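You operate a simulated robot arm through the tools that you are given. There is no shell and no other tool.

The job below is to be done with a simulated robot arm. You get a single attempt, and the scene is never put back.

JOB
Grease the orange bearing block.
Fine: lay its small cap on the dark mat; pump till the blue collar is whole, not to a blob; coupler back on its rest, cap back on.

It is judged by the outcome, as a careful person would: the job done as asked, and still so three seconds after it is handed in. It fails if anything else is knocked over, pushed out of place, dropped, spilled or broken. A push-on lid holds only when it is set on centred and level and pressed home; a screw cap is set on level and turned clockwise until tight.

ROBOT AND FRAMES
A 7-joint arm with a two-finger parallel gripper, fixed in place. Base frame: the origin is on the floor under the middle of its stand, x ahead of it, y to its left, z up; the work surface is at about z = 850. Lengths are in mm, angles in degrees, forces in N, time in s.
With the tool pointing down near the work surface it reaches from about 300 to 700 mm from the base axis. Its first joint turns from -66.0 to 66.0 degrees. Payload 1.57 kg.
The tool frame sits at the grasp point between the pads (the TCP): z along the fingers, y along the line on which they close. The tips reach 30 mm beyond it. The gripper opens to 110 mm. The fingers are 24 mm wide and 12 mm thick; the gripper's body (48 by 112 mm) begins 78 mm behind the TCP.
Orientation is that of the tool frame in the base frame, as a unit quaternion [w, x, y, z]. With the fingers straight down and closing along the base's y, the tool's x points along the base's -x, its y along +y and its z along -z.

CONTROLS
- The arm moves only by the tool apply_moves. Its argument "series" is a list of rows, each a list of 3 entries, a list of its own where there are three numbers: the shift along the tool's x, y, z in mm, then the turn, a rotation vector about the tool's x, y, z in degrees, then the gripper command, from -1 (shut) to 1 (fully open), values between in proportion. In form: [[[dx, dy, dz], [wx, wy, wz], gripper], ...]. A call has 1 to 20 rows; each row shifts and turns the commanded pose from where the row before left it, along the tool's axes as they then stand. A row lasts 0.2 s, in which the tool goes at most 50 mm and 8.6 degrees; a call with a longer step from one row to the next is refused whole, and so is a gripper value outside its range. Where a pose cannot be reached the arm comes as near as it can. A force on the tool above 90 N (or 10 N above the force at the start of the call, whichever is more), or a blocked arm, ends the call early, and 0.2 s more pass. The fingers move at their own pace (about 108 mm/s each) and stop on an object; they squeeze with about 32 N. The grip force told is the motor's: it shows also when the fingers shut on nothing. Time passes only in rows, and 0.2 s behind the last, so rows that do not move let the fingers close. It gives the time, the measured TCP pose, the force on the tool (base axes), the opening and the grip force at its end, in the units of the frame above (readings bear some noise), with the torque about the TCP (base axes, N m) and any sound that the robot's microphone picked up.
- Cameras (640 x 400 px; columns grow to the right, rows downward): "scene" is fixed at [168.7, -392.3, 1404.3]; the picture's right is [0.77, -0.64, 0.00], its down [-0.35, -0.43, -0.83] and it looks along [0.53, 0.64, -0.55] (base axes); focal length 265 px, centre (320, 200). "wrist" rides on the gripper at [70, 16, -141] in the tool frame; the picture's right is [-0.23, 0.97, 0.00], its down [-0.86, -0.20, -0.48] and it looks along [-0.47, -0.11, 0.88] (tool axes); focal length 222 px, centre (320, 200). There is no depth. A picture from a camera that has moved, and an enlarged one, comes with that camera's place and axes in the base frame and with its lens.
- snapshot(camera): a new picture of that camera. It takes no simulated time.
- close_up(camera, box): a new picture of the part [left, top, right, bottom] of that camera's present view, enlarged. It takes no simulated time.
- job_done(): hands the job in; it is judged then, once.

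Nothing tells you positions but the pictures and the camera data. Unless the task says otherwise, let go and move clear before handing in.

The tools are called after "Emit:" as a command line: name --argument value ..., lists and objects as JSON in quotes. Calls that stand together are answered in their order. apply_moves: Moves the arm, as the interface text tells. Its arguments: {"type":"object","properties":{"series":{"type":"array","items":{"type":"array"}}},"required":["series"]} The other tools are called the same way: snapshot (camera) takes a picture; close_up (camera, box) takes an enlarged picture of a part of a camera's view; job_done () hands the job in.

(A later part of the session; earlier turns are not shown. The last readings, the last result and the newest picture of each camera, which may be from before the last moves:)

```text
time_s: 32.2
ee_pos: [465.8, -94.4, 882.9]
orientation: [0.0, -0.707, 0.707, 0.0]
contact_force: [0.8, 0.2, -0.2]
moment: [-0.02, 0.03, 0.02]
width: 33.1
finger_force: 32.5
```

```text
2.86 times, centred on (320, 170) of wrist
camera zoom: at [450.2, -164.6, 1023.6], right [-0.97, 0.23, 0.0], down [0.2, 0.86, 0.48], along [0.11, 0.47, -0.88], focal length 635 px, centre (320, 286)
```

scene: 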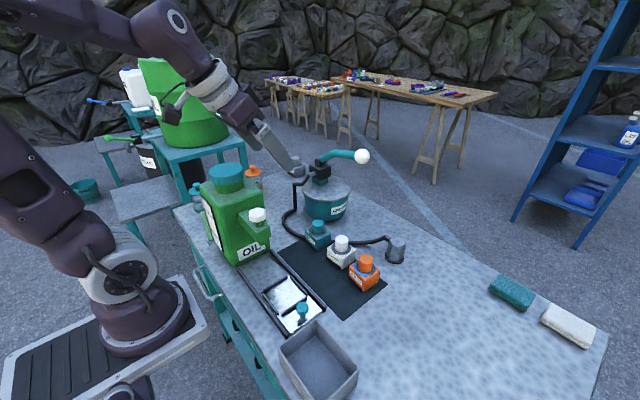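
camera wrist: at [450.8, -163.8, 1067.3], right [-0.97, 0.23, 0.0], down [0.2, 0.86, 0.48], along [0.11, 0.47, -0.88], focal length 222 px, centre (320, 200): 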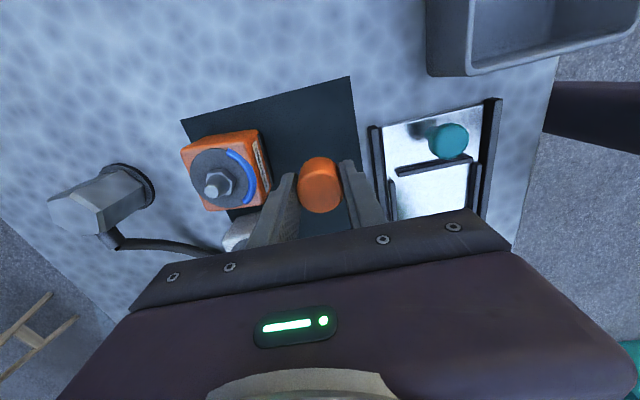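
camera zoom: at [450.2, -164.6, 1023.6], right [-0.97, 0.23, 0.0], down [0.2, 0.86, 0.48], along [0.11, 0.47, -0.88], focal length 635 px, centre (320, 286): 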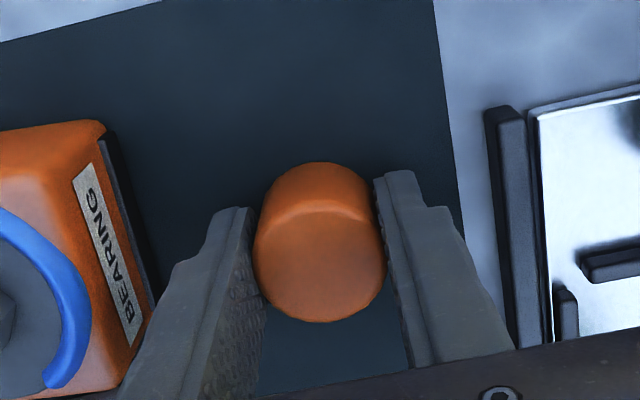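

Tips should now be about 3 mm above the mat. I'll keep going with tiny steps and watch the force.

Emit:
apply_moves --series '[[[0, 0, 0.5], [0, 0, 0], -1], [[0, 0, 0], [0, 0, 0], -1]]'

Emit:
apply_moves --series '[[[0, 0, 0.5], [0, 0, 0], -1], [[0, 0, 0], [0, 0, 0], -1]]'

Emit:
close_up --camera "scene" --box '[330, 265, 370, 305]'

```text
time_s: 32.8
ee_pos: [465.8, -94.0, 882.7]
orientation: [0.0, -0.707, 0.708, 0.0]
contact_force: [-0.8, -0.6, -0.1]
moment: [0.02, 0.03, 0.0]
width: 33.0
finger_force: 32.4
```

```text
time_s: 33.4
ee_pos: [465.6, -94.8, 881.9]
orientation: [0.001, -0.707, 0.707, 0.0]
contact_force: [-1.2, -0.4, -0.4]
moment: [0.03, -0.01, 0.0]
width: 33.0
finger_force: 31.5
```

```text
10.00 times, centred on (350, 285) of scene
camera zoom: at [168.7, -392.3, 1404.3], right [0.77, -0.64, 0.0], down [-0.35, -0.43, -0.83], along [0.53, 0.64, -0.55], focal length 2650 px, centre (20, -650)
```

zoom: 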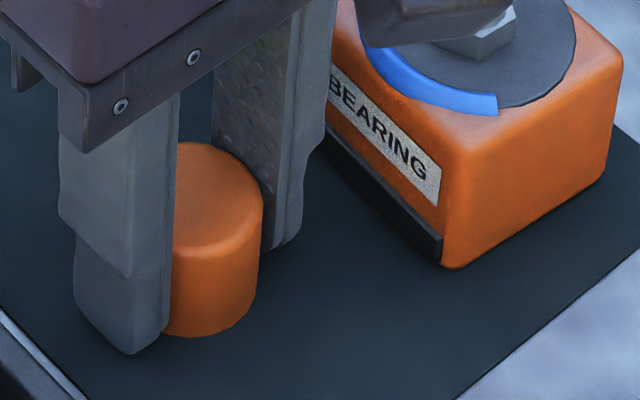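

Emit:
apply_moves --series '[[[0, 0, 0.5], [0, 0, 0], -1], [[0, 0, 0], [0, 0, 0], -1]]'

Emit:
apply_moves --series '[[[0, 0, 0.5], [0, 0, 0], -1], [[0, 0, 0], [0, 0, 0], -1]]'

Emit:
apply_moves --series '[[[0, 0, 0.5], [0, 0, 0], -1], [[0, 0, 0], [0, 0, 0], -1]]'

```text
time_s: 34.0
ee_pos: [465.4, -93.0, 881.8]
orientation: [0.0, 0.707, -0.707, 0.0]
contact_force: [-0.2, 1.0, 0.0]
moment: [-0.02, -0.03, -0.03]
width: 33.0
finger_force: 31.6
```

```text
time_s: 34.6
ee_pos: [465.2, -95.2, 881.2]
orientation: [0.0, -0.707, 0.707, 0.0]
contact_force: [-1.1, 1.2, 8.9]
moment: [0.1, 0.07, 0.0]
width: 33.4
finger_force: 31.7
```

```text
time_s: 35.2
ee_pos: [466.1, -94.2, 881.9]
orientation: [0.0, 0.708, -0.707, 0.0]
contact_force: [-4.6, 0.7, 22.3]
moment: [0.04, 0.13, 0.04]
width: 33.4
finger_force: 31.9
```

Contact at TCP z≈881. I'll ease back 0.7 mm, then open just enough to release, and check the cap stands before rising.

Emit:
apply_moves --series '[[[0, 0, -0.7], [0, 0, 0], -1], [[0, 0, 0], [0, 0, 0], -0.36], [[0, 0, 0], [0, 0, 0], -0.3], [[0, 0, 0], [0, 0, 0], -0.2], [[0, 0, 0], [0, 0, 0], -0.16], [[0, 0, 0], [0, 0, 0], -0.16]]'

Emit:
close_up --camera "wrist" --box '[250, 100, 390, 240]'

Emit:
close_up --camera "scene" --box '[325, 250, 385, 300]'

```text
time_s: 36.6
ee_pos: [466.4, -95.0, 882.1]
orientation: [0.0, 0.707, -0.707, -0.001]
contact_force: [0.1, 0.1, -0.5]
moment: [0.01, 0.02, -0.03]
width: 46.4
finger_force: 0.3
```

```text
2.86 times, centred on (320, 170) of wrist
camera zoom: at [450.9, -164.7, 1021.9], right [-0.97, 0.23, 0.0], down [0.2, 0.86, 0.48], along [0.11, 0.47, -0.88], focal length 635 px, centre (320, 286)
```

zoom: 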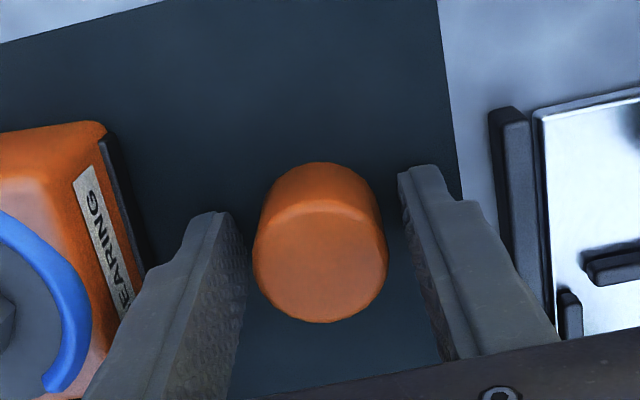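

```text
8.00 times, centred on (355, 275) of scene
camera zoom: at [168.7, -392.3, 1404.3], right [0.77, -0.64, 0.0], down [-0.35, -0.43, -0.83], along [0.53, 0.64, -0.55], focal length 2120 px, centre (40, -400)
```

zoom: 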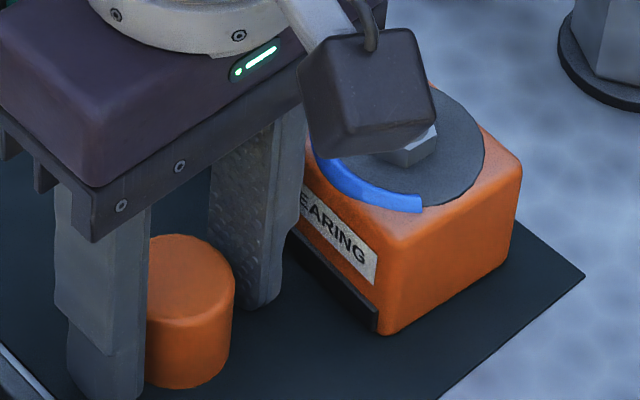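

The cap stands upright on the mat. I'll rise straight up and look at the coupler next.

Emit:
apply_moves --series '[[[0, 0, -10], [0, 0, 0], -0.16], [[0, 0, -20], [0, 0, 0], -0.16], [[0, 0, -30], [0, 0, 0], -0.16], [[0, 0, -40], [0, 0, 0], -0.16], [[0, 0, -40], [0, 0, 0], 0.5], [[0, 0, 0], [0, 0, 0], 0.5]]'

Emit:
snapshot --camera "wrist"

Emit:
close_up --camera "scene" --box '[320, 220, 420, 300]'

```text
time_s: 38.0
ee_pos: [467.0, -93.8, 1021.9]
orientation: [0.0, -0.707, 0.707, 0.001]
contact_force: [-0.3, -0.7, 0.1]
moment: [0.01, 0.0, -0.01]
width: 82.4
finger_force: 0.1
```

```text
taken
camera wrist: at [451.4, -164.7, 1162.6], right [-0.97, 0.23, 0.0], down [0.2, 0.85, 0.48], along [0.11, 0.47, -0.88], focal length 222 px, centre (320, 200)
```

wrist: 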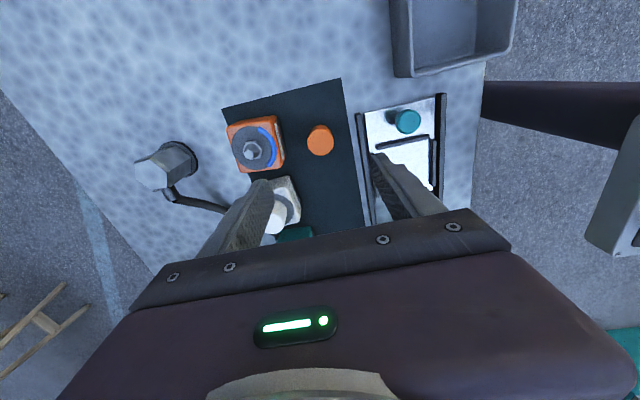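

```text
5.00 times, centred on (370, 260) of scene
camera zoom: at [168.7, -392.3, 1404.3], right [0.77, -0.64, 0.0], down [-0.35, -0.43, -0.83], along [0.53, 0.64, -0.55], focal length 1325 px, centre (70, -100)
```

zoom: 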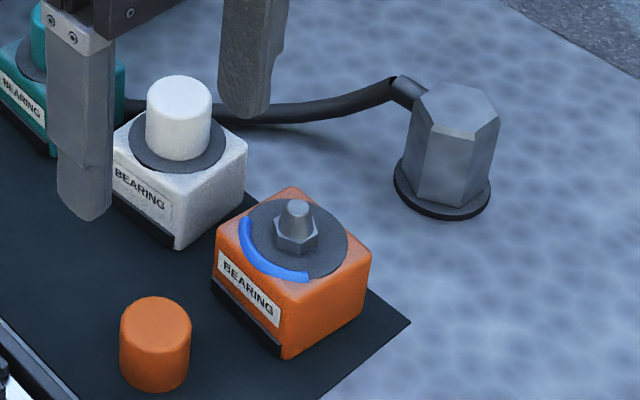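

The cap stands clear on the mat. The coupler's hose leaves on its +y side, so closing along x suits it. I'll move near the coupler to take a precise fix.

Emit:
apply_moves --series '[[[4.9, -43, -4.5], [0, 0, 0], 0.5], [[4.9, -43, -4.5], [0, 0, 0], 0.5], [[4.9, -43, -4.5], [0, 0, 0], 0.5], [[4.9, -43, -4.5], [0, 0, 0], 0.5], [[0, 0, 0], [0, 0, 0], 0.5]]'

Emit:
snapshot --camera "wrist"

Emit:
close_up --camera "wrist" --box '[230, 60, 430, 220]'

Emit:
close_up --camera "scene" --box '[370, 210, 430, 270]'

```text
time_s: 39.2
ee_pos: [639.6, -113.5, 1040.1]
orientation: [0.001, 0.708, -0.707, -0.001]
contact_force: [0.7, -0.1, -0.9]
moment: [0.03, 0.01, -0.01]
width: 82.5
finger_force: 0.0
```

```text
taken
camera wrist: at [623.3, -183.2, 1181.1], right [-0.97, 0.23, 0.0], down [0.2, 0.86, 0.48], along [0.11, 0.47, -0.88], focal length 222 px, centre (320, 200)
```

wrist: 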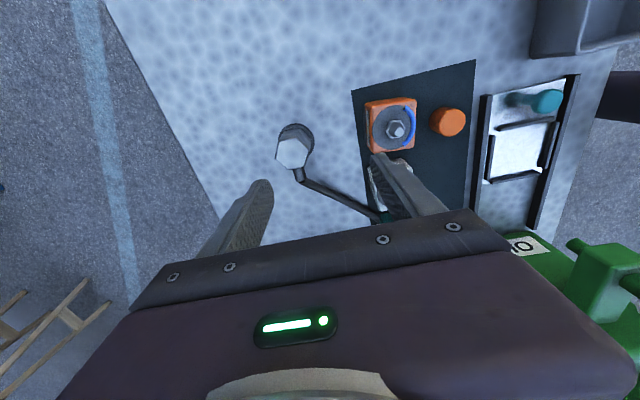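

```text
2.50 times, centred on (330, 140) of wrist
camera zoom: at [623.3, -183.2, 1181.1], right [-0.97, 0.23, 0.0], down [0.2, 0.86, 0.48], along [0.11, 0.47, -0.88], focal length 555 px, centre (295, 350)
```

zoom: 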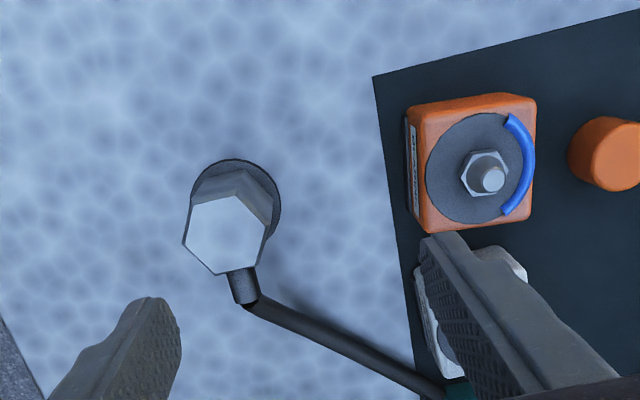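

```text
6.67 times, centred on (400, 240) of scene
camera zoom: at [168.7, -392.3, 1404.3], right [0.77, -0.64, 0.0], down [-0.35, -0.43, -0.83], along [0.53, 0.64, -0.55], focal length 1766 px, centre (-213, -67)
```

zoom: 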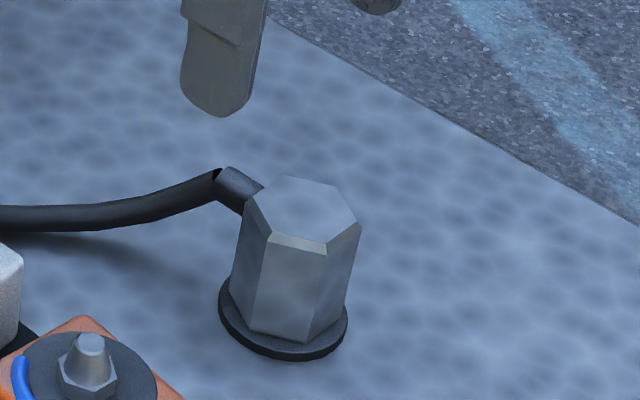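

The coupler is a hexagon about 42 mm across its corners, near (677, -110), with its top near z 908. I'll zoom in further to get the angle of its flats so the pads land square.

Emit:
close_up --camera "wrist" --box '[265, 110, 345, 200]'

Emit:
close_up --camera "scene" --box '[380, 225, 420, 270]'

```text
4.44 times, centred on (305, 155) of wrist
camera zoom: at [623.3, -183.2, 1181.1], right [-0.97, 0.23, 0.0], down [0.2, 0.86, 0.48], along [0.11, 0.47, -0.88], focal length 987 px, centre (387, 400)
```

zoom: 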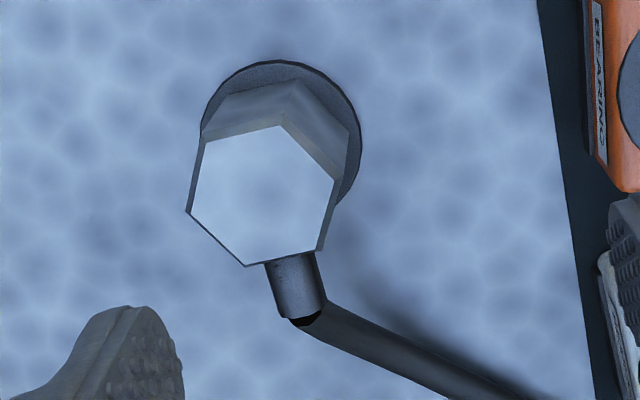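

```text
8.89 times, centred on (400, 248) of scene
camera zoom: at [168.7, -392.3, 1404.3], right [0.77, -0.64, 0.0], down [-0.35, -0.43, -0.83], along [0.53, 0.64, -0.55], focal length 2355 px, centre (-391, -222)
```

zoom: 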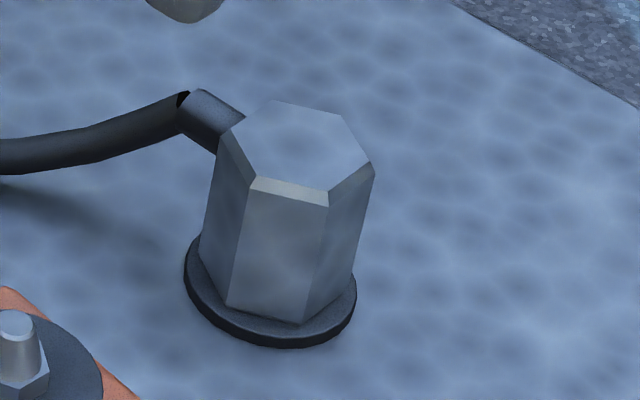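

The flats face ±30° from x (corners point along ±x), and the axis is near (675.5, -112). I'll move above it and turn 30° so the pads meet flats away from the hose.

Emit:
apply_moves --series '[[[-1, -18.5, 15], [0, 0, 0], 0.5], [[-1, -18.5, 15], [0, 0, 0], 0.5], [[0, 0, 0], [0, 0, 7.5], 0.5], [[0, 0, 0], [0, 0, 7.5], 0.5], [[0, 0, 0], [0, 0, 7.5], 0.5], [[0, 0, 0], [0, 0, 7.5], 0.5], [[0, 0, 0], [0, 0, 0], 0.5]]'

Emit:
snapshot --camera "wrist"

Emit:
close_up --camera "wrist" --box '[250, 90, 390, 200]'

Emit:
close_up --camera "scene" --box '[360, 180, 440, 270]'

```text
time_s: 40.8
ee_pos: [674.6, -112.8, 1009.3]
orientation: [0.0, -0.499, 0.866, 0.0]
contact_force: [-0.2, 0.4, -0.1]
moment: [0.03, 0.01, -0.02]
width: 82.9
finger_force: 0.0
out of reach, approached as far as the arm can: row 2
```

```text
taken
camera wrist: at [626.5, -164.7, 1150.0], right [-0.73, 0.68, 0.0], down [0.6, 0.64, 0.48], along [0.33, 0.35, -0.88], focal length 222 px, centre (320, 200)
```

wrist: 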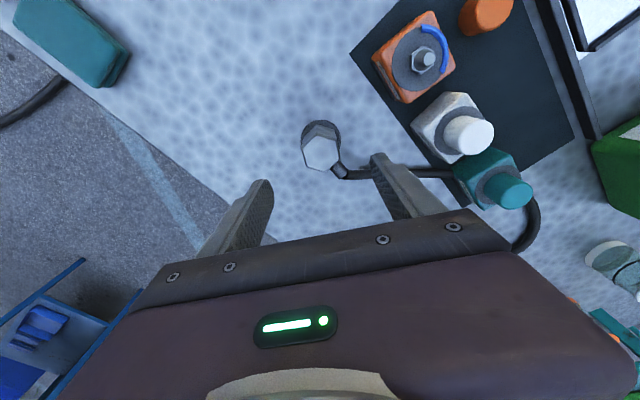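

```text
3.64 times, centred on (320, 145) of wrist
camera zoom: at [626.5, -164.7, 1150.0], right [-0.73, 0.68, 0.0], down [0.6, 0.64, 0.48], along [0.33, 0.35, -0.88], focal length 808 px, centre (320, 400)
```

zoom: 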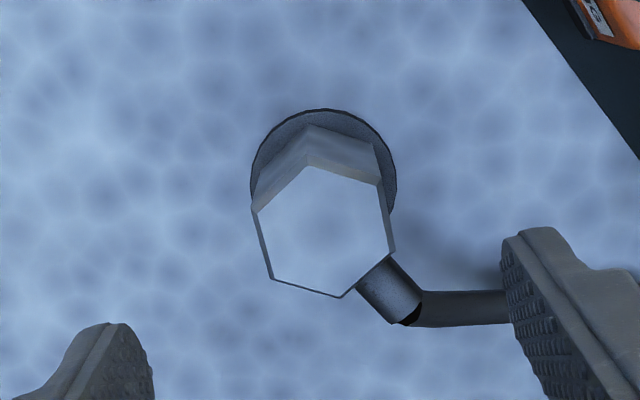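

```text
4.44 times, centred on (400, 225) of scene
camera zoom: at [168.7, -392.3, 1404.3], right [0.77, -0.64, 0.0], down [-0.35, -0.43, -0.83], along [0.53, 0.64, -0.55], focal length 1178 px, centre (-36, 89)
```

zoom: 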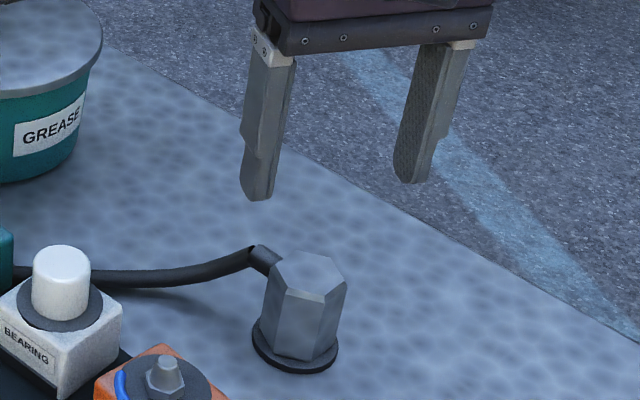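

The wrist view shows the hexagon centred under the tool within about 1 mm, with its flats square to the pads and the hose clear to the side. I'll go down in stages.

Emit:
apply_moves --series '[[[0, 0, 20], [0, 0, 0], 0.5], [[0, 0, 20], [0, 0, 0], 0.5], [[0, 0, 20], [0, 0, 0], 0.5], [[0, 0, 10], [0, 0, 0], 0.5], [[0, 0, 0], [0, 0, 0], 0.5]]'

Emit:
close_up --camera "wrist" --box '[230, 90, 410, 220]'

Emit:
close_up --camera "scene" --box '[360, 180, 440, 270]'

```text
time_s: 42.0
ee_pos: [675.0, -112.0, 937.4]
orientation: [0.0, -0.499, 0.866, -0.001]
contact_force: [0.4, -0.3, -0.3]
moment: [0.01, -0.02, 0.01]
width: 82.5
finger_force: 0.1
```

```text
3.08 times, centred on (320, 155) of wrist
camera zoom: at [627.1, -165.1, 1079.0], right [-0.73, 0.68, 0.0], down [0.6, 0.64, 0.48], along [0.33, 0.35, -0.88], focal length 684 px, centre (320, 338)
```

zoom: 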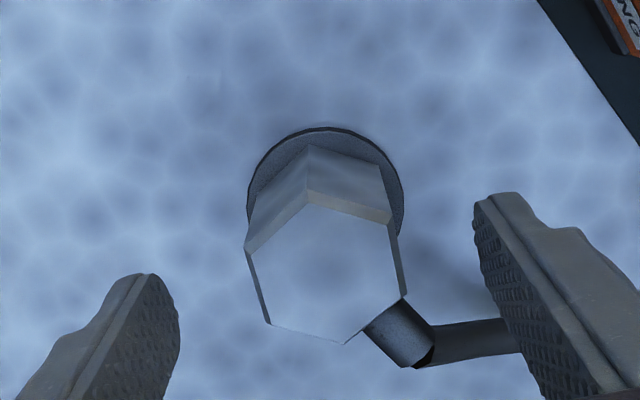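

```text
4.44 times, centred on (400, 225) of scene
camera zoom: at [168.7, -392.3, 1404.3], right [0.77, -0.64, 0.0], down [-0.35, -0.43, -0.83], along [0.53, 0.64, -0.55], focal length 1178 px, centre (-36, 89)
```

zoom: 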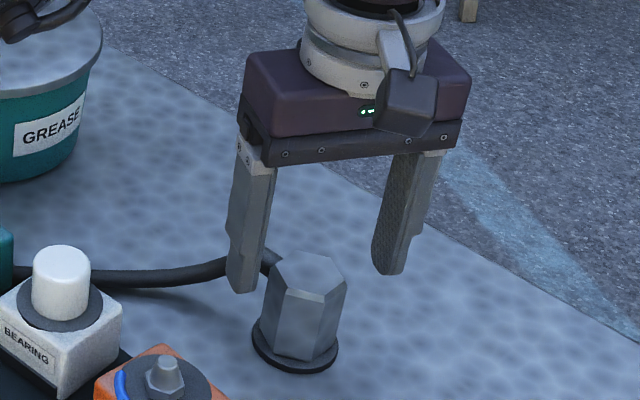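

Still well centred (about 1 mm in tool y), and the hose passes roughly 35 mm to the side of the finger line. I'll nudge over, go down to grip height and close on the flats.

Emit:
apply_moves --series '[[[-0.5, 1, 15], [0, 0, 0], 0.3], [[0, 0, 15], [0, 0, 0], 0.1], [[0, 0, 11], [0, 0, 0], 0.1], [[0, 0, 0], [0, 0, 0], 0.1]]'

Emit:
close_up --camera "wrist" --box '[230, 90, 410, 220]'

Emit:
close_up --camera "scene" --box '[370, 210, 430, 270]'

```text
time_s: 43.0
ee_pos: [675.6, -110.8, 897.9]
orientation: [0.0, -0.5, 0.866, 0.0]
contact_force: [1.0, -1.1, 0.2]
moment: [-0.01, -0.02, -0.01]
width: 60.3
finger_force: 0.1
```

```text
3.08 times, centred on (320, 155) of wrist
camera zoom: at [626.7, -163.7, 1038.1], right [-0.73, 0.68, 0.0], down [0.6, 0.64, 0.48], along [0.33, 0.35, -0.88], focal length 684 px, centre (320, 338)
```

zoom: 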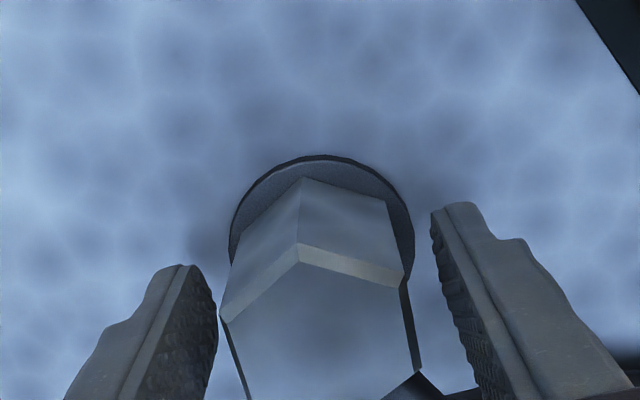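

```text
6.67 times, centred on (400, 240) of scene
camera zoom: at [168.7, -392.3, 1404.3], right [0.77, -0.64, 0.0], down [-0.35, -0.43, -0.83], along [0.53, 0.64, -0.55], focal length 1766 px, centre (-213, -67)
```

zoom: 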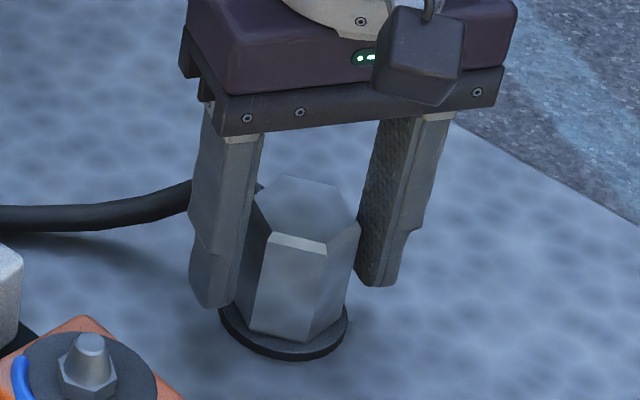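

Both pads flank the flats evenly, with the tips above the rest disc. Closing now.

Emit:
apply_moves --series '[[[0, 0, 0], [0, 0, 0], -0.1], [[0, 0, 0], [0, 0, 0], -0.25], [[0, 0, 0], [0, 0, 0], -0.4], [[0, 0, 0], [0, 0, 0], -1], [[0, 0, 0], [0, 0, 0], -1], [[0, 0, 0], [0, 0, 0], -1]]'

Emit:
close_up --camera "scene" --box '[370, 210, 430, 270]'

Emit:
close_up --camera "wrist" --box '[230, 90, 410, 220]'

```text
time_s: 44.4
ee_pos: [675.9, -111.0, 897.9]
orientation: [-0.001, -0.5, 0.866, 0.0]
contact_force: [1.5, 0.3, 0.3]
moment: [0.01, -0.01, 0.03]
width: 40.6
finger_force: 31.7
```

```text
6.67 times, centred on (400, 240) of scene
camera zoom: at [168.7, -392.3, 1404.3], right [0.77, -0.64, 0.0], down [-0.35, -0.43, -0.83], along [0.53, 0.64, -0.55], focal length 1766 px, centre (-213, -67)
```

zoom: 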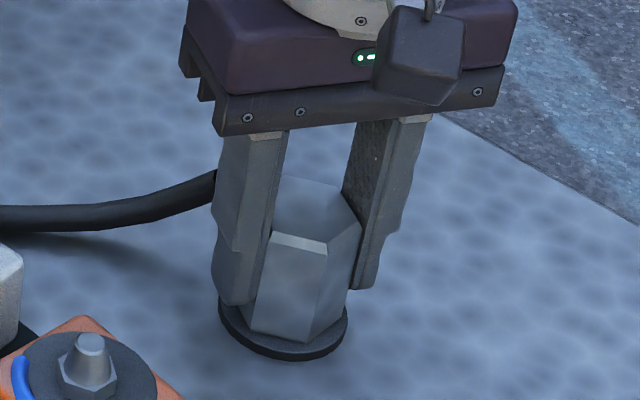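

```text
3.08 times, centred on (320, 155) of wrist
camera zoom: at [626.7, -163.8, 1038.2], right [-0.73, 0.68, 0.0], down [0.6, 0.64, 0.48], along [0.33, 0.35, -0.88], focal length 684 px, centre (320, 338)
```

zoom: 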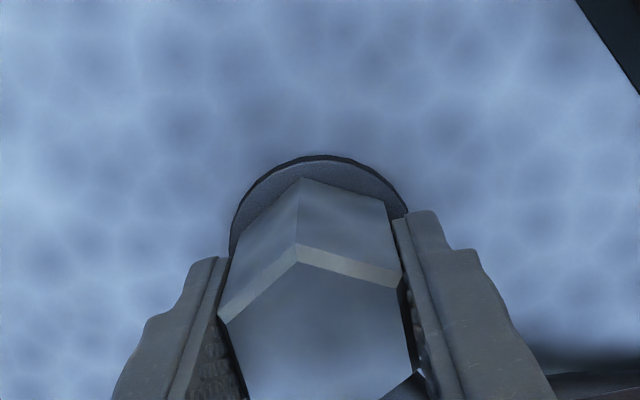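

Gripped at 40.6 mm on the flats. The rest pose to come back to is TCP ≈ (675.7, -110.9, 897.9). I'll lift gently and watch the force.

Emit:
apply_moves --series '[[[0, 0, -1], [0, 0, 0], -1], [[0, 0, -1], [0, 0, 0], -1], [[0, 0, -2], [0, 0, 0], -1], [[0, 0, -2], [0, 0, 0], -1]]'

Emit:
close_up --camera "scene" --box '[370, 210, 430, 270]'

```text
time_s: 45.4
ee_pos: [674.9, -112.7, 904.0]
orientation: [0.0, -0.5, 0.866, 0.0]
contact_force: [-0.2, 0.2, -1.2]
moment: [-0.01, 0.01, -0.03]
width: 40.8
finger_force: 31.5
```

```text
6.67 times, centred on (400, 240) of scene
camera zoom: at [168.7, -392.3, 1404.3], right [0.77, -0.64, 0.0], down [-0.35, -0.43, -0.83], along [0.53, 0.64, -0.55], focal length 1766 px, centre (-213, -67)
```

zoom: 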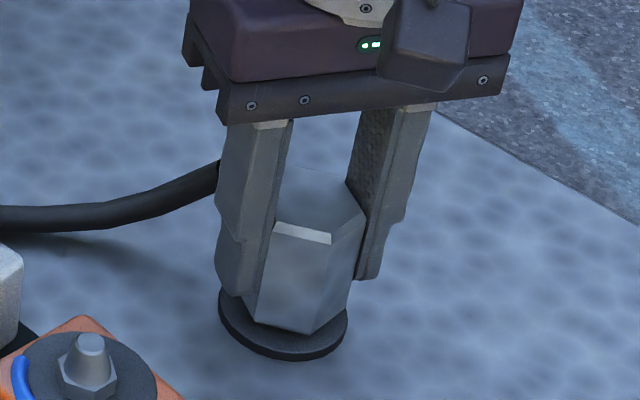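

It lifts freely off the rest. I'll raise it well above nipple height and check that the hose follows.

Emit:
apply_moves --series '[[[0, 0, -6], [0, 0, 0], -1], [[0, 0, -10], [0, 0, 0], -1], [[0, 0, -15], [0, 0, 0], -1], [[0, 0, -15], [0, 0, 0], -1], [[0, 0, -15], [0, 0, 0], -1], [[0, 0, -15], [0, 0, 0], -1], [[0, 0, -5], [0, 0, 0], -1], [[0, 0, 0], [0, 0, 0], -1]]'

Emit:
snapshot --camera "wrist"

Emit:
close_up --camera "scene" --box '[260, 130, 440, 300]'

```text
time_s: 47.2
ee_pos: [674.8, -110.9, 984.0]
orientation: [0.0, -0.5, 0.866, 0.0]
contact_force: [0.1, 0.2, -1.9]
moment: [-0.01, 0.01, 0.0]
width: 40.5
finger_force: 32.1
```

```text
taken
camera wrist: at [626.3, -163.4, 1126.7], right [-0.73, 0.68, 0.0], down [0.6, 0.64, 0.48], along [0.33, 0.35, -0.88], focal length 222 px, centre (320, 200)
```

wrist: 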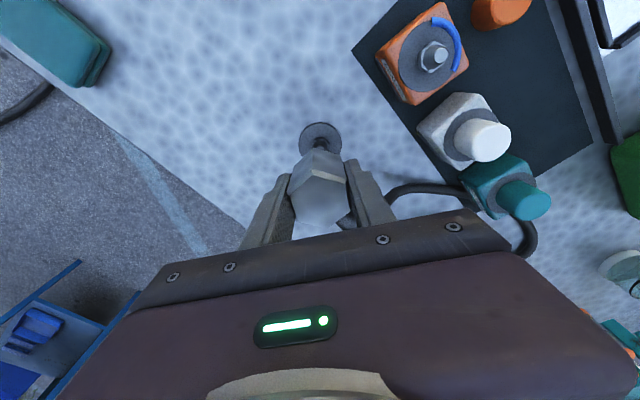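

```text
2.35 times, centred on (350, 215) of scene
camera zoom: at [168.7, -392.3, 1404.3], right [0.77, -0.64, 0.0], down [-0.35, -0.43, -0.83], along [0.53, 0.64, -0.55], focal length 623 px, centre (249, 165)
```

zoom: 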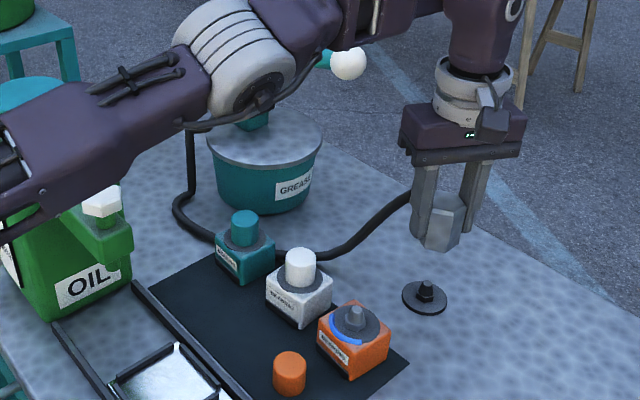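

The hose follows smoothly, and the rest turns out to have a small peg on its disc. I'll keep this view as my alignment reference, then carry the coupler to above the orange nipple, high up, where the same relative geometry should appear.

Emit:
close_up --camera "wrist" --box '[250, 100, 390, 200]'

Emit:
apply_moves --series '[[[0, 0, -17], [0, 0, 0], -1], [[0, 0, -18], [0, 0, 0], -1], [[10.8, 18.9, 0], [0, 0, 0], -1], [[10.8, 18.9, 0], [0, 0, 0], -1], [[10.8, 18.9, 0], [0, 0, 0], -1], [[10.8, 18.9, 0], [0, 0, 0], -1], [[10.8, 18.9, 0], [0, 0, 0], -1], [[10.8, 18.9, 0], [0, 0, 0], -1], [[0, 0, 0], [0, 0, 0], -1]]'

Emit:
snapshot --camera "wrist"

Emit:
snapshot --camera "scene"

```text
4.00 times, centred on (320, 150) of wrist
camera zoom: at [626.3, -163.4, 1126.7], right [-0.73, 0.68, 0.0], down [0.6, 0.64, 0.48], along [0.33, 0.35, -0.88], focal length 888 px, centre (320, 400)
```

zoom: 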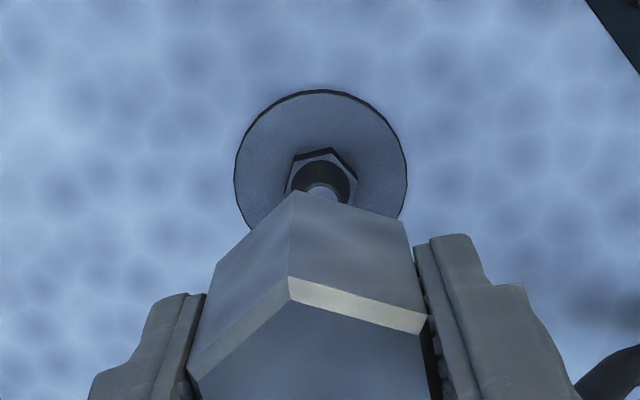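

```text
time_s: 49.2
ee_pos: [544.8, -110.8, 1019.3]
orientation: [0.0, -0.5, 0.866, 0.0]
contact_force: [0.1, -0.2, -1.5]
moment: [0.0, 0.0, -0.03]
width: 40.3
finger_force: 32.0
out of reach, approached as far as the arm can: row 2
```

```text
taken
camera wrist: at [495.3, -163.7, 1160.8], right [-0.73, 0.68, 0.0], down [0.6, 0.64, 0.48], along [0.33, 0.35, -0.88], focal length 222 px, centre (320, 200)
```

wrist: 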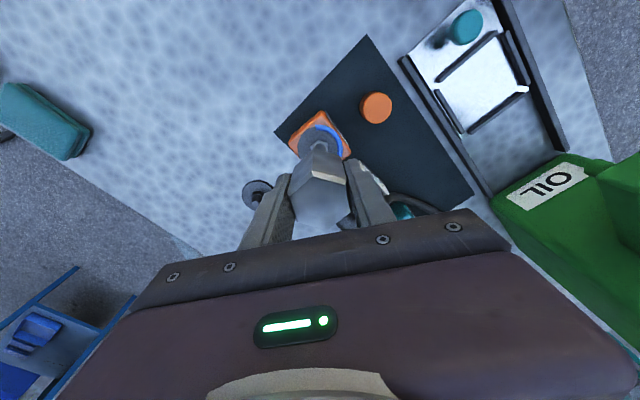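

```text
taken
```

scene: 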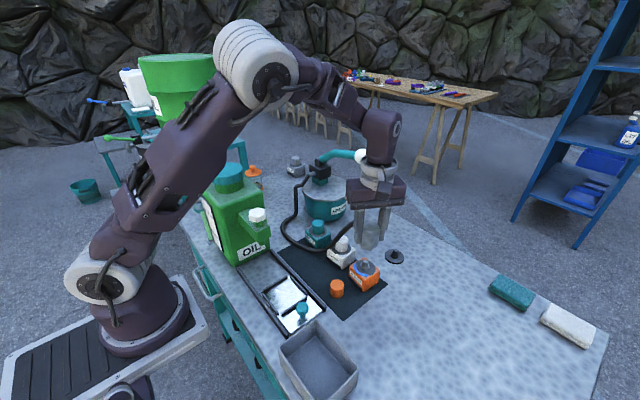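

Now I'll compare the nipple's place in the same zoom window with the reference, where the disc centre sat at about (321, 170).

Emit:
close_up --camera "wrist" --box '[250, 100, 390, 200]'

Emit:
close_up --camera "scene" --box '[320, 170, 430, 300]'

```text
4.00 times, centred on (320, 150) of wrist
camera zoom: at [495.3, -163.7, 1160.8], right [-0.73, 0.68, 0.0], down [0.6, 0.64, 0.48], along [0.33, 0.35, -0.88], focal length 888 px, centre (320, 400)
```

zoom: 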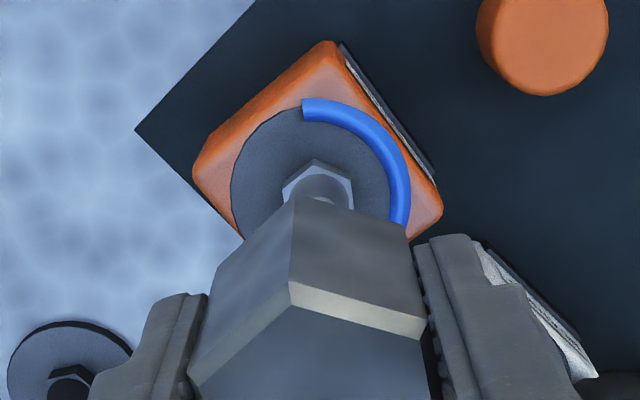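

```text
3.08 times, centred on (375, 235) of scene
camera zoom: at [168.7, -392.3, 1404.3], right [0.77, -0.64, 0.0], down [-0.35, -0.43, -0.83], along [0.53, 0.64, -0.55], focal length 815 px, centre (151, 92)
```

zoom: 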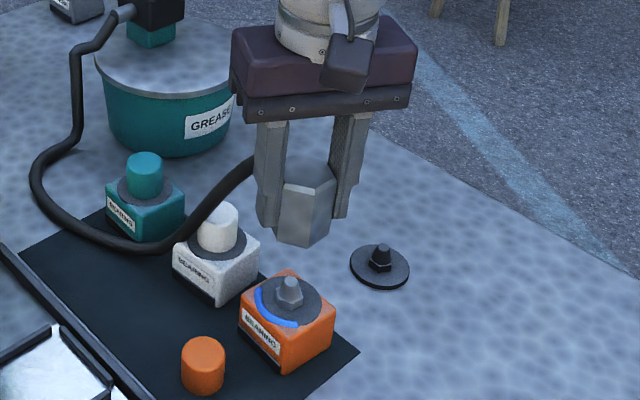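

The nipple's apparent spot is a few pixels off the reference. I'll zoom harder on it to measure the correction.

Emit:
close_up --camera "wrist" --box '[300, 115, 350, 160]'

Emit:
close_up --camera "scene" --box '[340, 225, 400, 295]'

```text
8.89 times, centred on (325, 138) of wrist
camera zoom: at [495.3, -163.7, 1160.8], right [-0.73, 0.68, 0.0], down [0.6, 0.64, 0.48], along [0.33, 0.35, -0.88], focal length 1974 px, centre (276, 756)
```

zoom: 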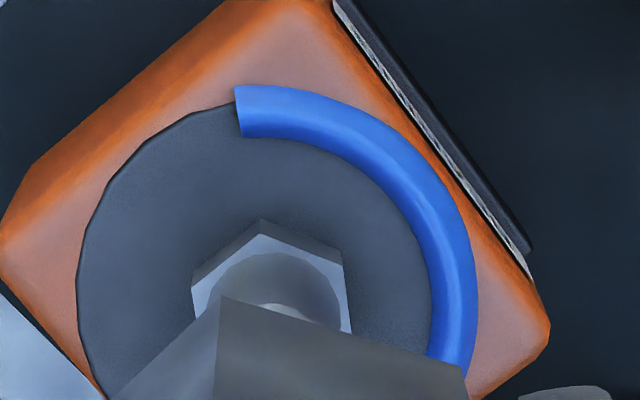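

```text
5.71 times, centred on (370, 260) of scene
camera zoom: at [168.7, -392.3, 1404.3], right [0.77, -0.64, 0.0], down [-0.35, -0.43, -0.83], along [0.53, 0.64, -0.55], focal length 1514 px, centre (34, -143)
```

zoom: 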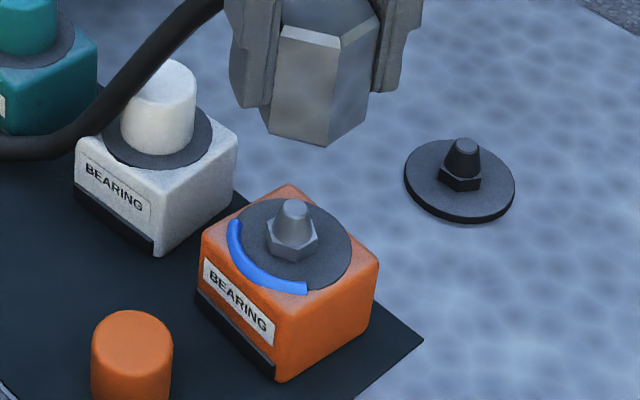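

The rest peg is the same shape as the nipple, so the reference works well. The hose now drapes close to the white block, so I'll turn the coupler clockwise at this height so the hose leaves toward the open far side. Then I'll re-check.

Emit:
apply_moves --series '[[[0, 0, 0], [0, 0, 7.5], -1], [[0, 0, 0], [0, 0, 7.5], -1], [[0, 0, 0], [0, 0, 7.5], -1], [[0, 0, 0], [0, 0, 7.5], -1], [[0, 0, 0], [0, 0, 7.5], -1], [[0, 0, 0], [0, 0, 7.5], -1], [[0, 0, 0], [0, 0, 7.5], -1], [[0, 0, 0], [0, 0, 7.5], -1], [[0, 0, -7], [0, 0, 0], -1], [[0, 0, 0], [0, 0, 0], -1]]'

Emit:
snapshot --camera "wrist"

Emit:
close_up --camera "scene" --box '[270, 150, 430, 300]'

Emit:
close_up --camera "wrist" --box '[250, 100, 390, 200]'

```text
time_s: 51.4
ee_pos: [544.8, -110.2, 1027.9]
orientation: [-0.001, 0.0, 1.0, 0.0]
contact_force: [0.1, 0.1, -2.4]
moment: [-0.02, 0.0, 0.0]
width: 40.7
finger_force: 31.9
```

```text
taken
camera wrist: at [475.0, -94.3, 1168.2], right [0.23, 0.97, 0.0], down [0.85, -0.2, 0.48], along [0.47, -0.11, -0.88], focal length 222 px, centre (320, 200)
```

wrist: 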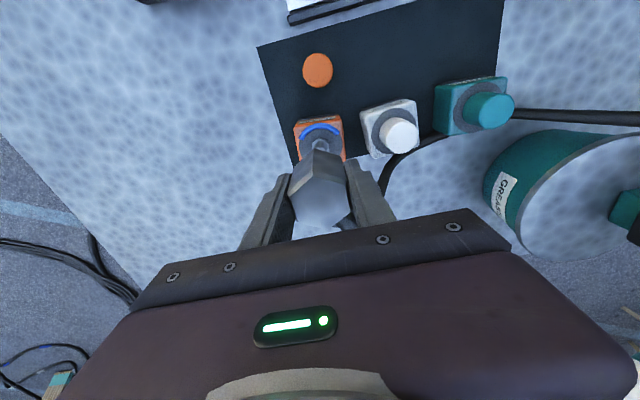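

```text
2.67 times, centred on (350, 225) of scene
camera zoom: at [168.7, -392.3, 1404.3], right [0.77, -0.64, 0.0], down [-0.35, -0.43, -0.83], along [0.53, 0.64, -0.55], focal length 706 px, centre (240, 133)
```

zoom: 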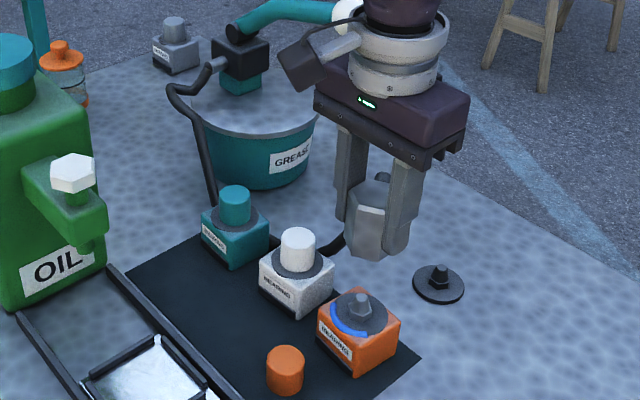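

```text
4.00 times, centred on (320, 150) of wrist
camera zoom: at [475.0, -94.3, 1168.2], right [0.23, 0.97, 0.0], down [0.85, -0.2, 0.48], along [0.47, -0.11, -0.88], focal length 888 px, centre (320, 400)
```

zoom: 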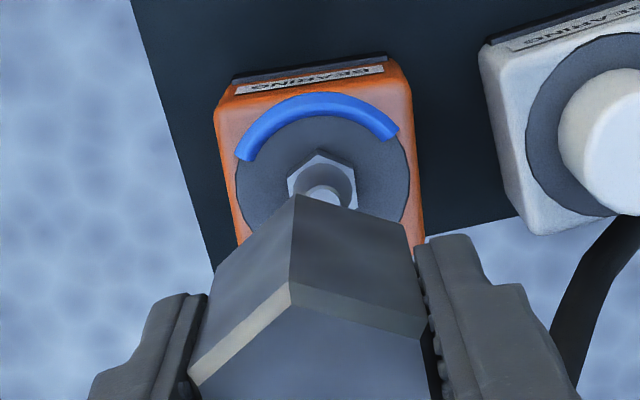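

The hose now runs behind the blocks on the open side, and the nipple matches the reference to within about 1.5 mm. I'll correct that and go down to just above the nipple.

Emit:
apply_moves --series '[[[-1.5, 0.2, 0], [0, 0, 0], -1], [[0, 0, 20], [0, 0, 0], -1], [[0, 0, 20], [0, 0, 0], -1], [[0, 0, 15], [0, 0, 0], -1], [[0, 0, 0], [0, 0, 0], -1]]'

Emit:
close_up --camera "scene" --box '[340, 215, 400, 285]'

Emit:
close_up --camera "wrist" --box '[250, 100, 390, 200]'

```text
time_s: 52.6
ee_pos: [546.0, -110.6, 971.8]
orientation: [0.0, -0.001, 1.0, -0.001]
contact_force: [-0.3, -0.1, -1.6]
moment: [0.01, -0.01, 0.02]
width: 40.6
finger_force: 32.0
```

```text
5.71 times, centred on (370, 250) of scene
camera zoom: at [168.7, -392.3, 1404.3], right [0.77, -0.64, 0.0], down [-0.35, -0.43, -0.83], along [0.53, 0.64, -0.55], focal length 1514 px, centre (34, -86)
```

zoom: 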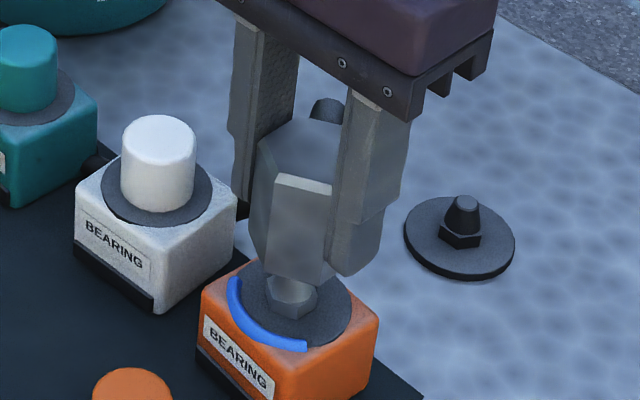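

```text
4.00 times, centred on (320, 150) of wrist
camera zoom: at [476.4, -94.5, 1113.2], right [0.23, 0.97, 0.0], down [0.86, -0.2, 0.48], along [0.47, -0.11, -0.88], focal length 888 px, centre (320, 400)
```

zoom: 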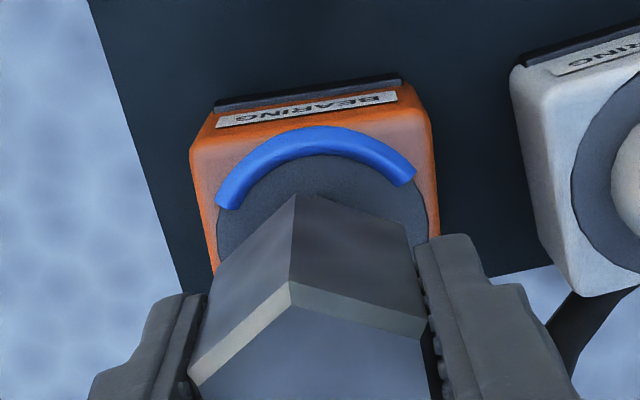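

The nipple sits right beneath the coupler. I'll lower slowly with force checks, expecting it to seat near TCP z≈939.

Emit:
apply_moves --series '[[[0, 0, 3], [0, 0, 0], -1], [[0, 0, 3], [0, 0, 0], -1], [[0, 0, 2], [0, 0, 0], -1], [[0, 0, 2], [0, 0, 0], -1]]'

Emit:
close_up --camera "scene" --box '[345, 225, 390, 285]'

```text
time_s: 53.6
ee_pos: [545.0, -110.7, 962.5]
orientation: [0.0, 0.0, 1.0, 0.0]
contact_force: [-0.1, 0.4, -1.5]
moment: [0.02, 0.02, 0.0]
width: 40.3
finger_force: 31.7
```

```text
6.67 times, centred on (368, 255) of scene
camera zoom: at [168.7, -392.3, 1404.3], right [0.77, -0.64, 0.0], down [-0.35, -0.43, -0.83], along [0.53, 0.64, -0.55], focal length 1766 px, centre (3, -167)
```

zoom: 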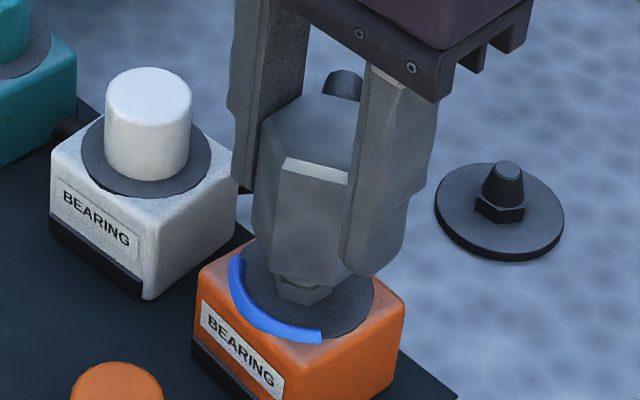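

Only the nipple's hex base shows now and there's no contact force, so the tip is entering the bore. I'll continue gently.

Emit:
apply_moves --series '[[[0, 0, 2], [0, 0, 0], -1], [[0, 0, 2], [0, 0, 0], -1], [[0, 0, 2], [0, 0, 0], -1]]'

Emit:
apply_moves --series '[[[0, 0, 2], [0, 0, 0], -1], [[0, 0, 2], [0, 0, 0], -1]]'

Emit:
apply_moves --series '[[[0, 0, 2], [0, 0, 0], -1], [[0, 0, 2], [0, 0, 0], -1]]'

Emit:
close_up --camera "scene" --box '[345, 225, 390, 285]'

```text
time_s: 54.4
ee_pos: [546.1, -109.6, 956.2]
orientation: [0.0, 0.0, 1.0, 0.0]
contact_force: [0.6, 0.4, -1.5]
moment: [-0.01, 0.03, 0.01]
width: 40.3
finger_force: 32.2
```

```text
time_s: 55.0
ee_pos: [545.1, -110.5, 951.3]
orientation: [0.0, 0.0, 1.0, 0.0]
contact_force: [0.3, -0.4, -1.7]
moment: [-0.01, 0.01, 0.0]
width: 40.3
finger_force: 31.6
```

```text
time_s: 55.6
ee_pos: [545.2, -111.3, 946.8]
orientation: [0.0, 0.0, 1.0, 0.0]
contact_force: [0.5, 0.1, 0.2]
moment: [0.0, 0.0, -0.01]
width: 40.6
finger_force: 32.0
```

```text
6.67 times, centred on (368, 255) of scene
camera zoom: at [168.7, -392.3, 1404.3], right [0.77, -0.64, 0.0], down [-0.35, -0.43, -0.83], along [0.53, 0.64, -0.55], focal length 1766 px, centre (3, -167)
```

zoom: 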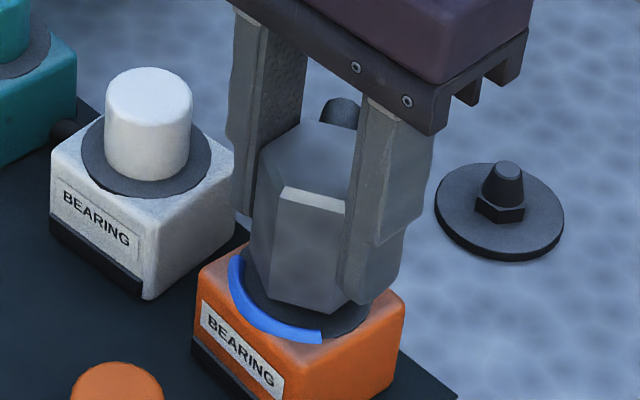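

The coupler's weight has just come off the tool, so it's touching at TCP z≈946.5. I'll press on in 1 mm steps to seat it.

Emit:
apply_moves --series '[[[0, 0, 1], [0, 0, 0], -1], [[0, 0, 0], [0, 0, 0], -1]]'

Emit:
apply_moves --series '[[[0, 0, 1], [0, 0, 0], -1], [[0, 0, 0], [0, 0, 0], -1]]'

Emit:
apply_moves --series '[[[0, 0, 1], [0, 0, 0], -1], [[0, 0, 0], [0, 0, 0], -1]]'

```text
time_s: 56.2
ee_pos: [545.6, -109.9, 946.6]
orientation: [0.0, 0.0, 1.0, 0.0]
contact_force: [0.4, 1.1, -1.7]
moment: [0.0, -0.02, -0.01]
width: 40.4
finger_force: 32.4
```

```text
time_s: 56.8
ee_pos: [545.1, -111.3, 946.2]
orientation: [0.001, 0.0, 1.0, 0.0]
contact_force: [-0.1, -0.8, -1.6]
moment: [-0.01, -0.05, 0.0]
width: 40.5
finger_force: 32.1
```

```text
time_s: 57.4
ee_pos: [546.4, -109.4, 945.6]
orientation: [0.0, 0.001, 1.0, 0.0]
contact_force: [0.2, 0.1, -2.5]
moment: [0.01, 0.01, 0.0]
width: 40.8
finger_force: 32.1
```

Still free, so the last reading was just noise. I'll continue down toward the expected seat.

Emit:
apply_moves --series '[[[0, 0, 1], [0, 0, 0], -1], [[0, 0, 1], [0, 0, 0], -1], [[0, 0, 0], [0, 0, 0], -1]]'

Emit:
apply_moves --series '[[[0, 0, 1], [0, 0, 0], -1], [[0, 0, 0], [0, 0, 0], -1]]'

Emit:
apply_moves --series '[[[0, 0, 1], [0, 0, 0], -1], [[0, 0, 0], [0, 0, 0], -1]]'

Emit:
close_up --camera "scene" --box '[345, 225, 390, 285]'

```text
time_s: 58.2
ee_pos: [545.4, -109.7, 942.9]
orientation: [0.0, 0.0, 1.0, 0.0]
contact_force: [0.4, -0.4, -1.1]
moment: [0.01, -0.01, 0.01]
width: 40.4
finger_force: 31.9
```

```text
time_s: 58.8
ee_pos: [545.6, -109.5, 943.8]
orientation: [-0.001, 0.0, 1.0, 0.001]
contact_force: [0.4, -0.2, -1.2]
moment: [0.01, -0.02, 0.0]
width: 40.4
finger_force: 32.6
```

```text
time_s: 59.4
ee_pos: [544.8, -109.4, 940.9]
orientation: [0.0, 0.001, 1.0, 0.0]
contact_force: [0.3, -0.7, -0.9]
moment: [-0.01, -0.02, -0.03]
width: 40.5
finger_force: 31.3
```

```text
6.67 times, centred on (368, 255) of scene
camera zoom: at [168.7, -392.3, 1404.3], right [0.77, -0.64, 0.0], down [-0.35, -0.43, -0.83], along [0.53, 0.64, -0.55], focal length 1766 px, centre (3, -167)
```

zoom: 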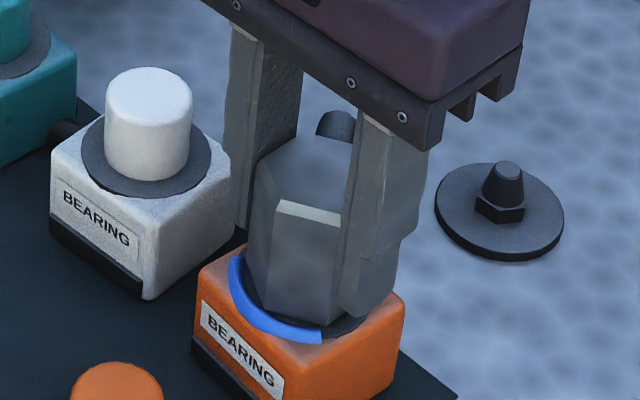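

Emit:
apply_moves --series '[[[0, 0, 1], [0, 0, 0], -1], [[0, 0, 0], [0, 0, 0], -1]]'

Emit:
apply_moves --series '[[[0, 0, 1], [0, 0, 0], -1], [[0, 0, 0], [0, 0, 0], -1]]'

Emit:
apply_moves --series '[[[0, 0, 1], [0, 0, 0], -1], [[0, 0, 0], [0, 0, 0], -1]]'

Emit:
close_up --camera "scene" --box '[345, 225, 390, 285]'

```text
time_s: 60.0
ee_pos: [544.6, -109.9, 939.6]
orientation: [0.0, 0.0, 1.0, 0.0]
contact_force: [0.5, 0.2, -2.6]
moment: [0.01, -0.01, 0.02]
width: 40.9
finger_force: 32.2
```

```text
time_s: 60.6
ee_pos: [544.5, -110.0, 939.8]
orientation: [0.0, 0.0, 1.0, 0.0]
contact_force: [-2.3, 2.7, 6.4]
moment: [0.11, -0.03, 0.07]
width: 40.2
finger_force: 31.8
```

```text
time_s: 61.2
ee_pos: [546.4, -109.2, 939.3]
orientation: [0.0, 0.0, 1.0, -0.001]
contact_force: [-3.6, 0.8, 19.2]
moment: [0.09, -0.01, 0.02]
width: 40.5
finger_force: 31.9
```

```text
6.67 times, centred on (368, 255) of scene
camera zoom: at [168.2, -392.2, 1404.4], right [0.77, -0.64, 0.0], down [-0.35, -0.43, -0.83], along [0.53, 0.64, -0.55], focal length 1766 px, centre (3, -167)
```

zoom: 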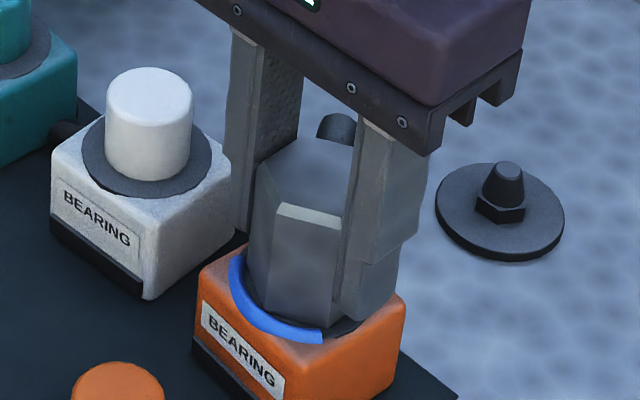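

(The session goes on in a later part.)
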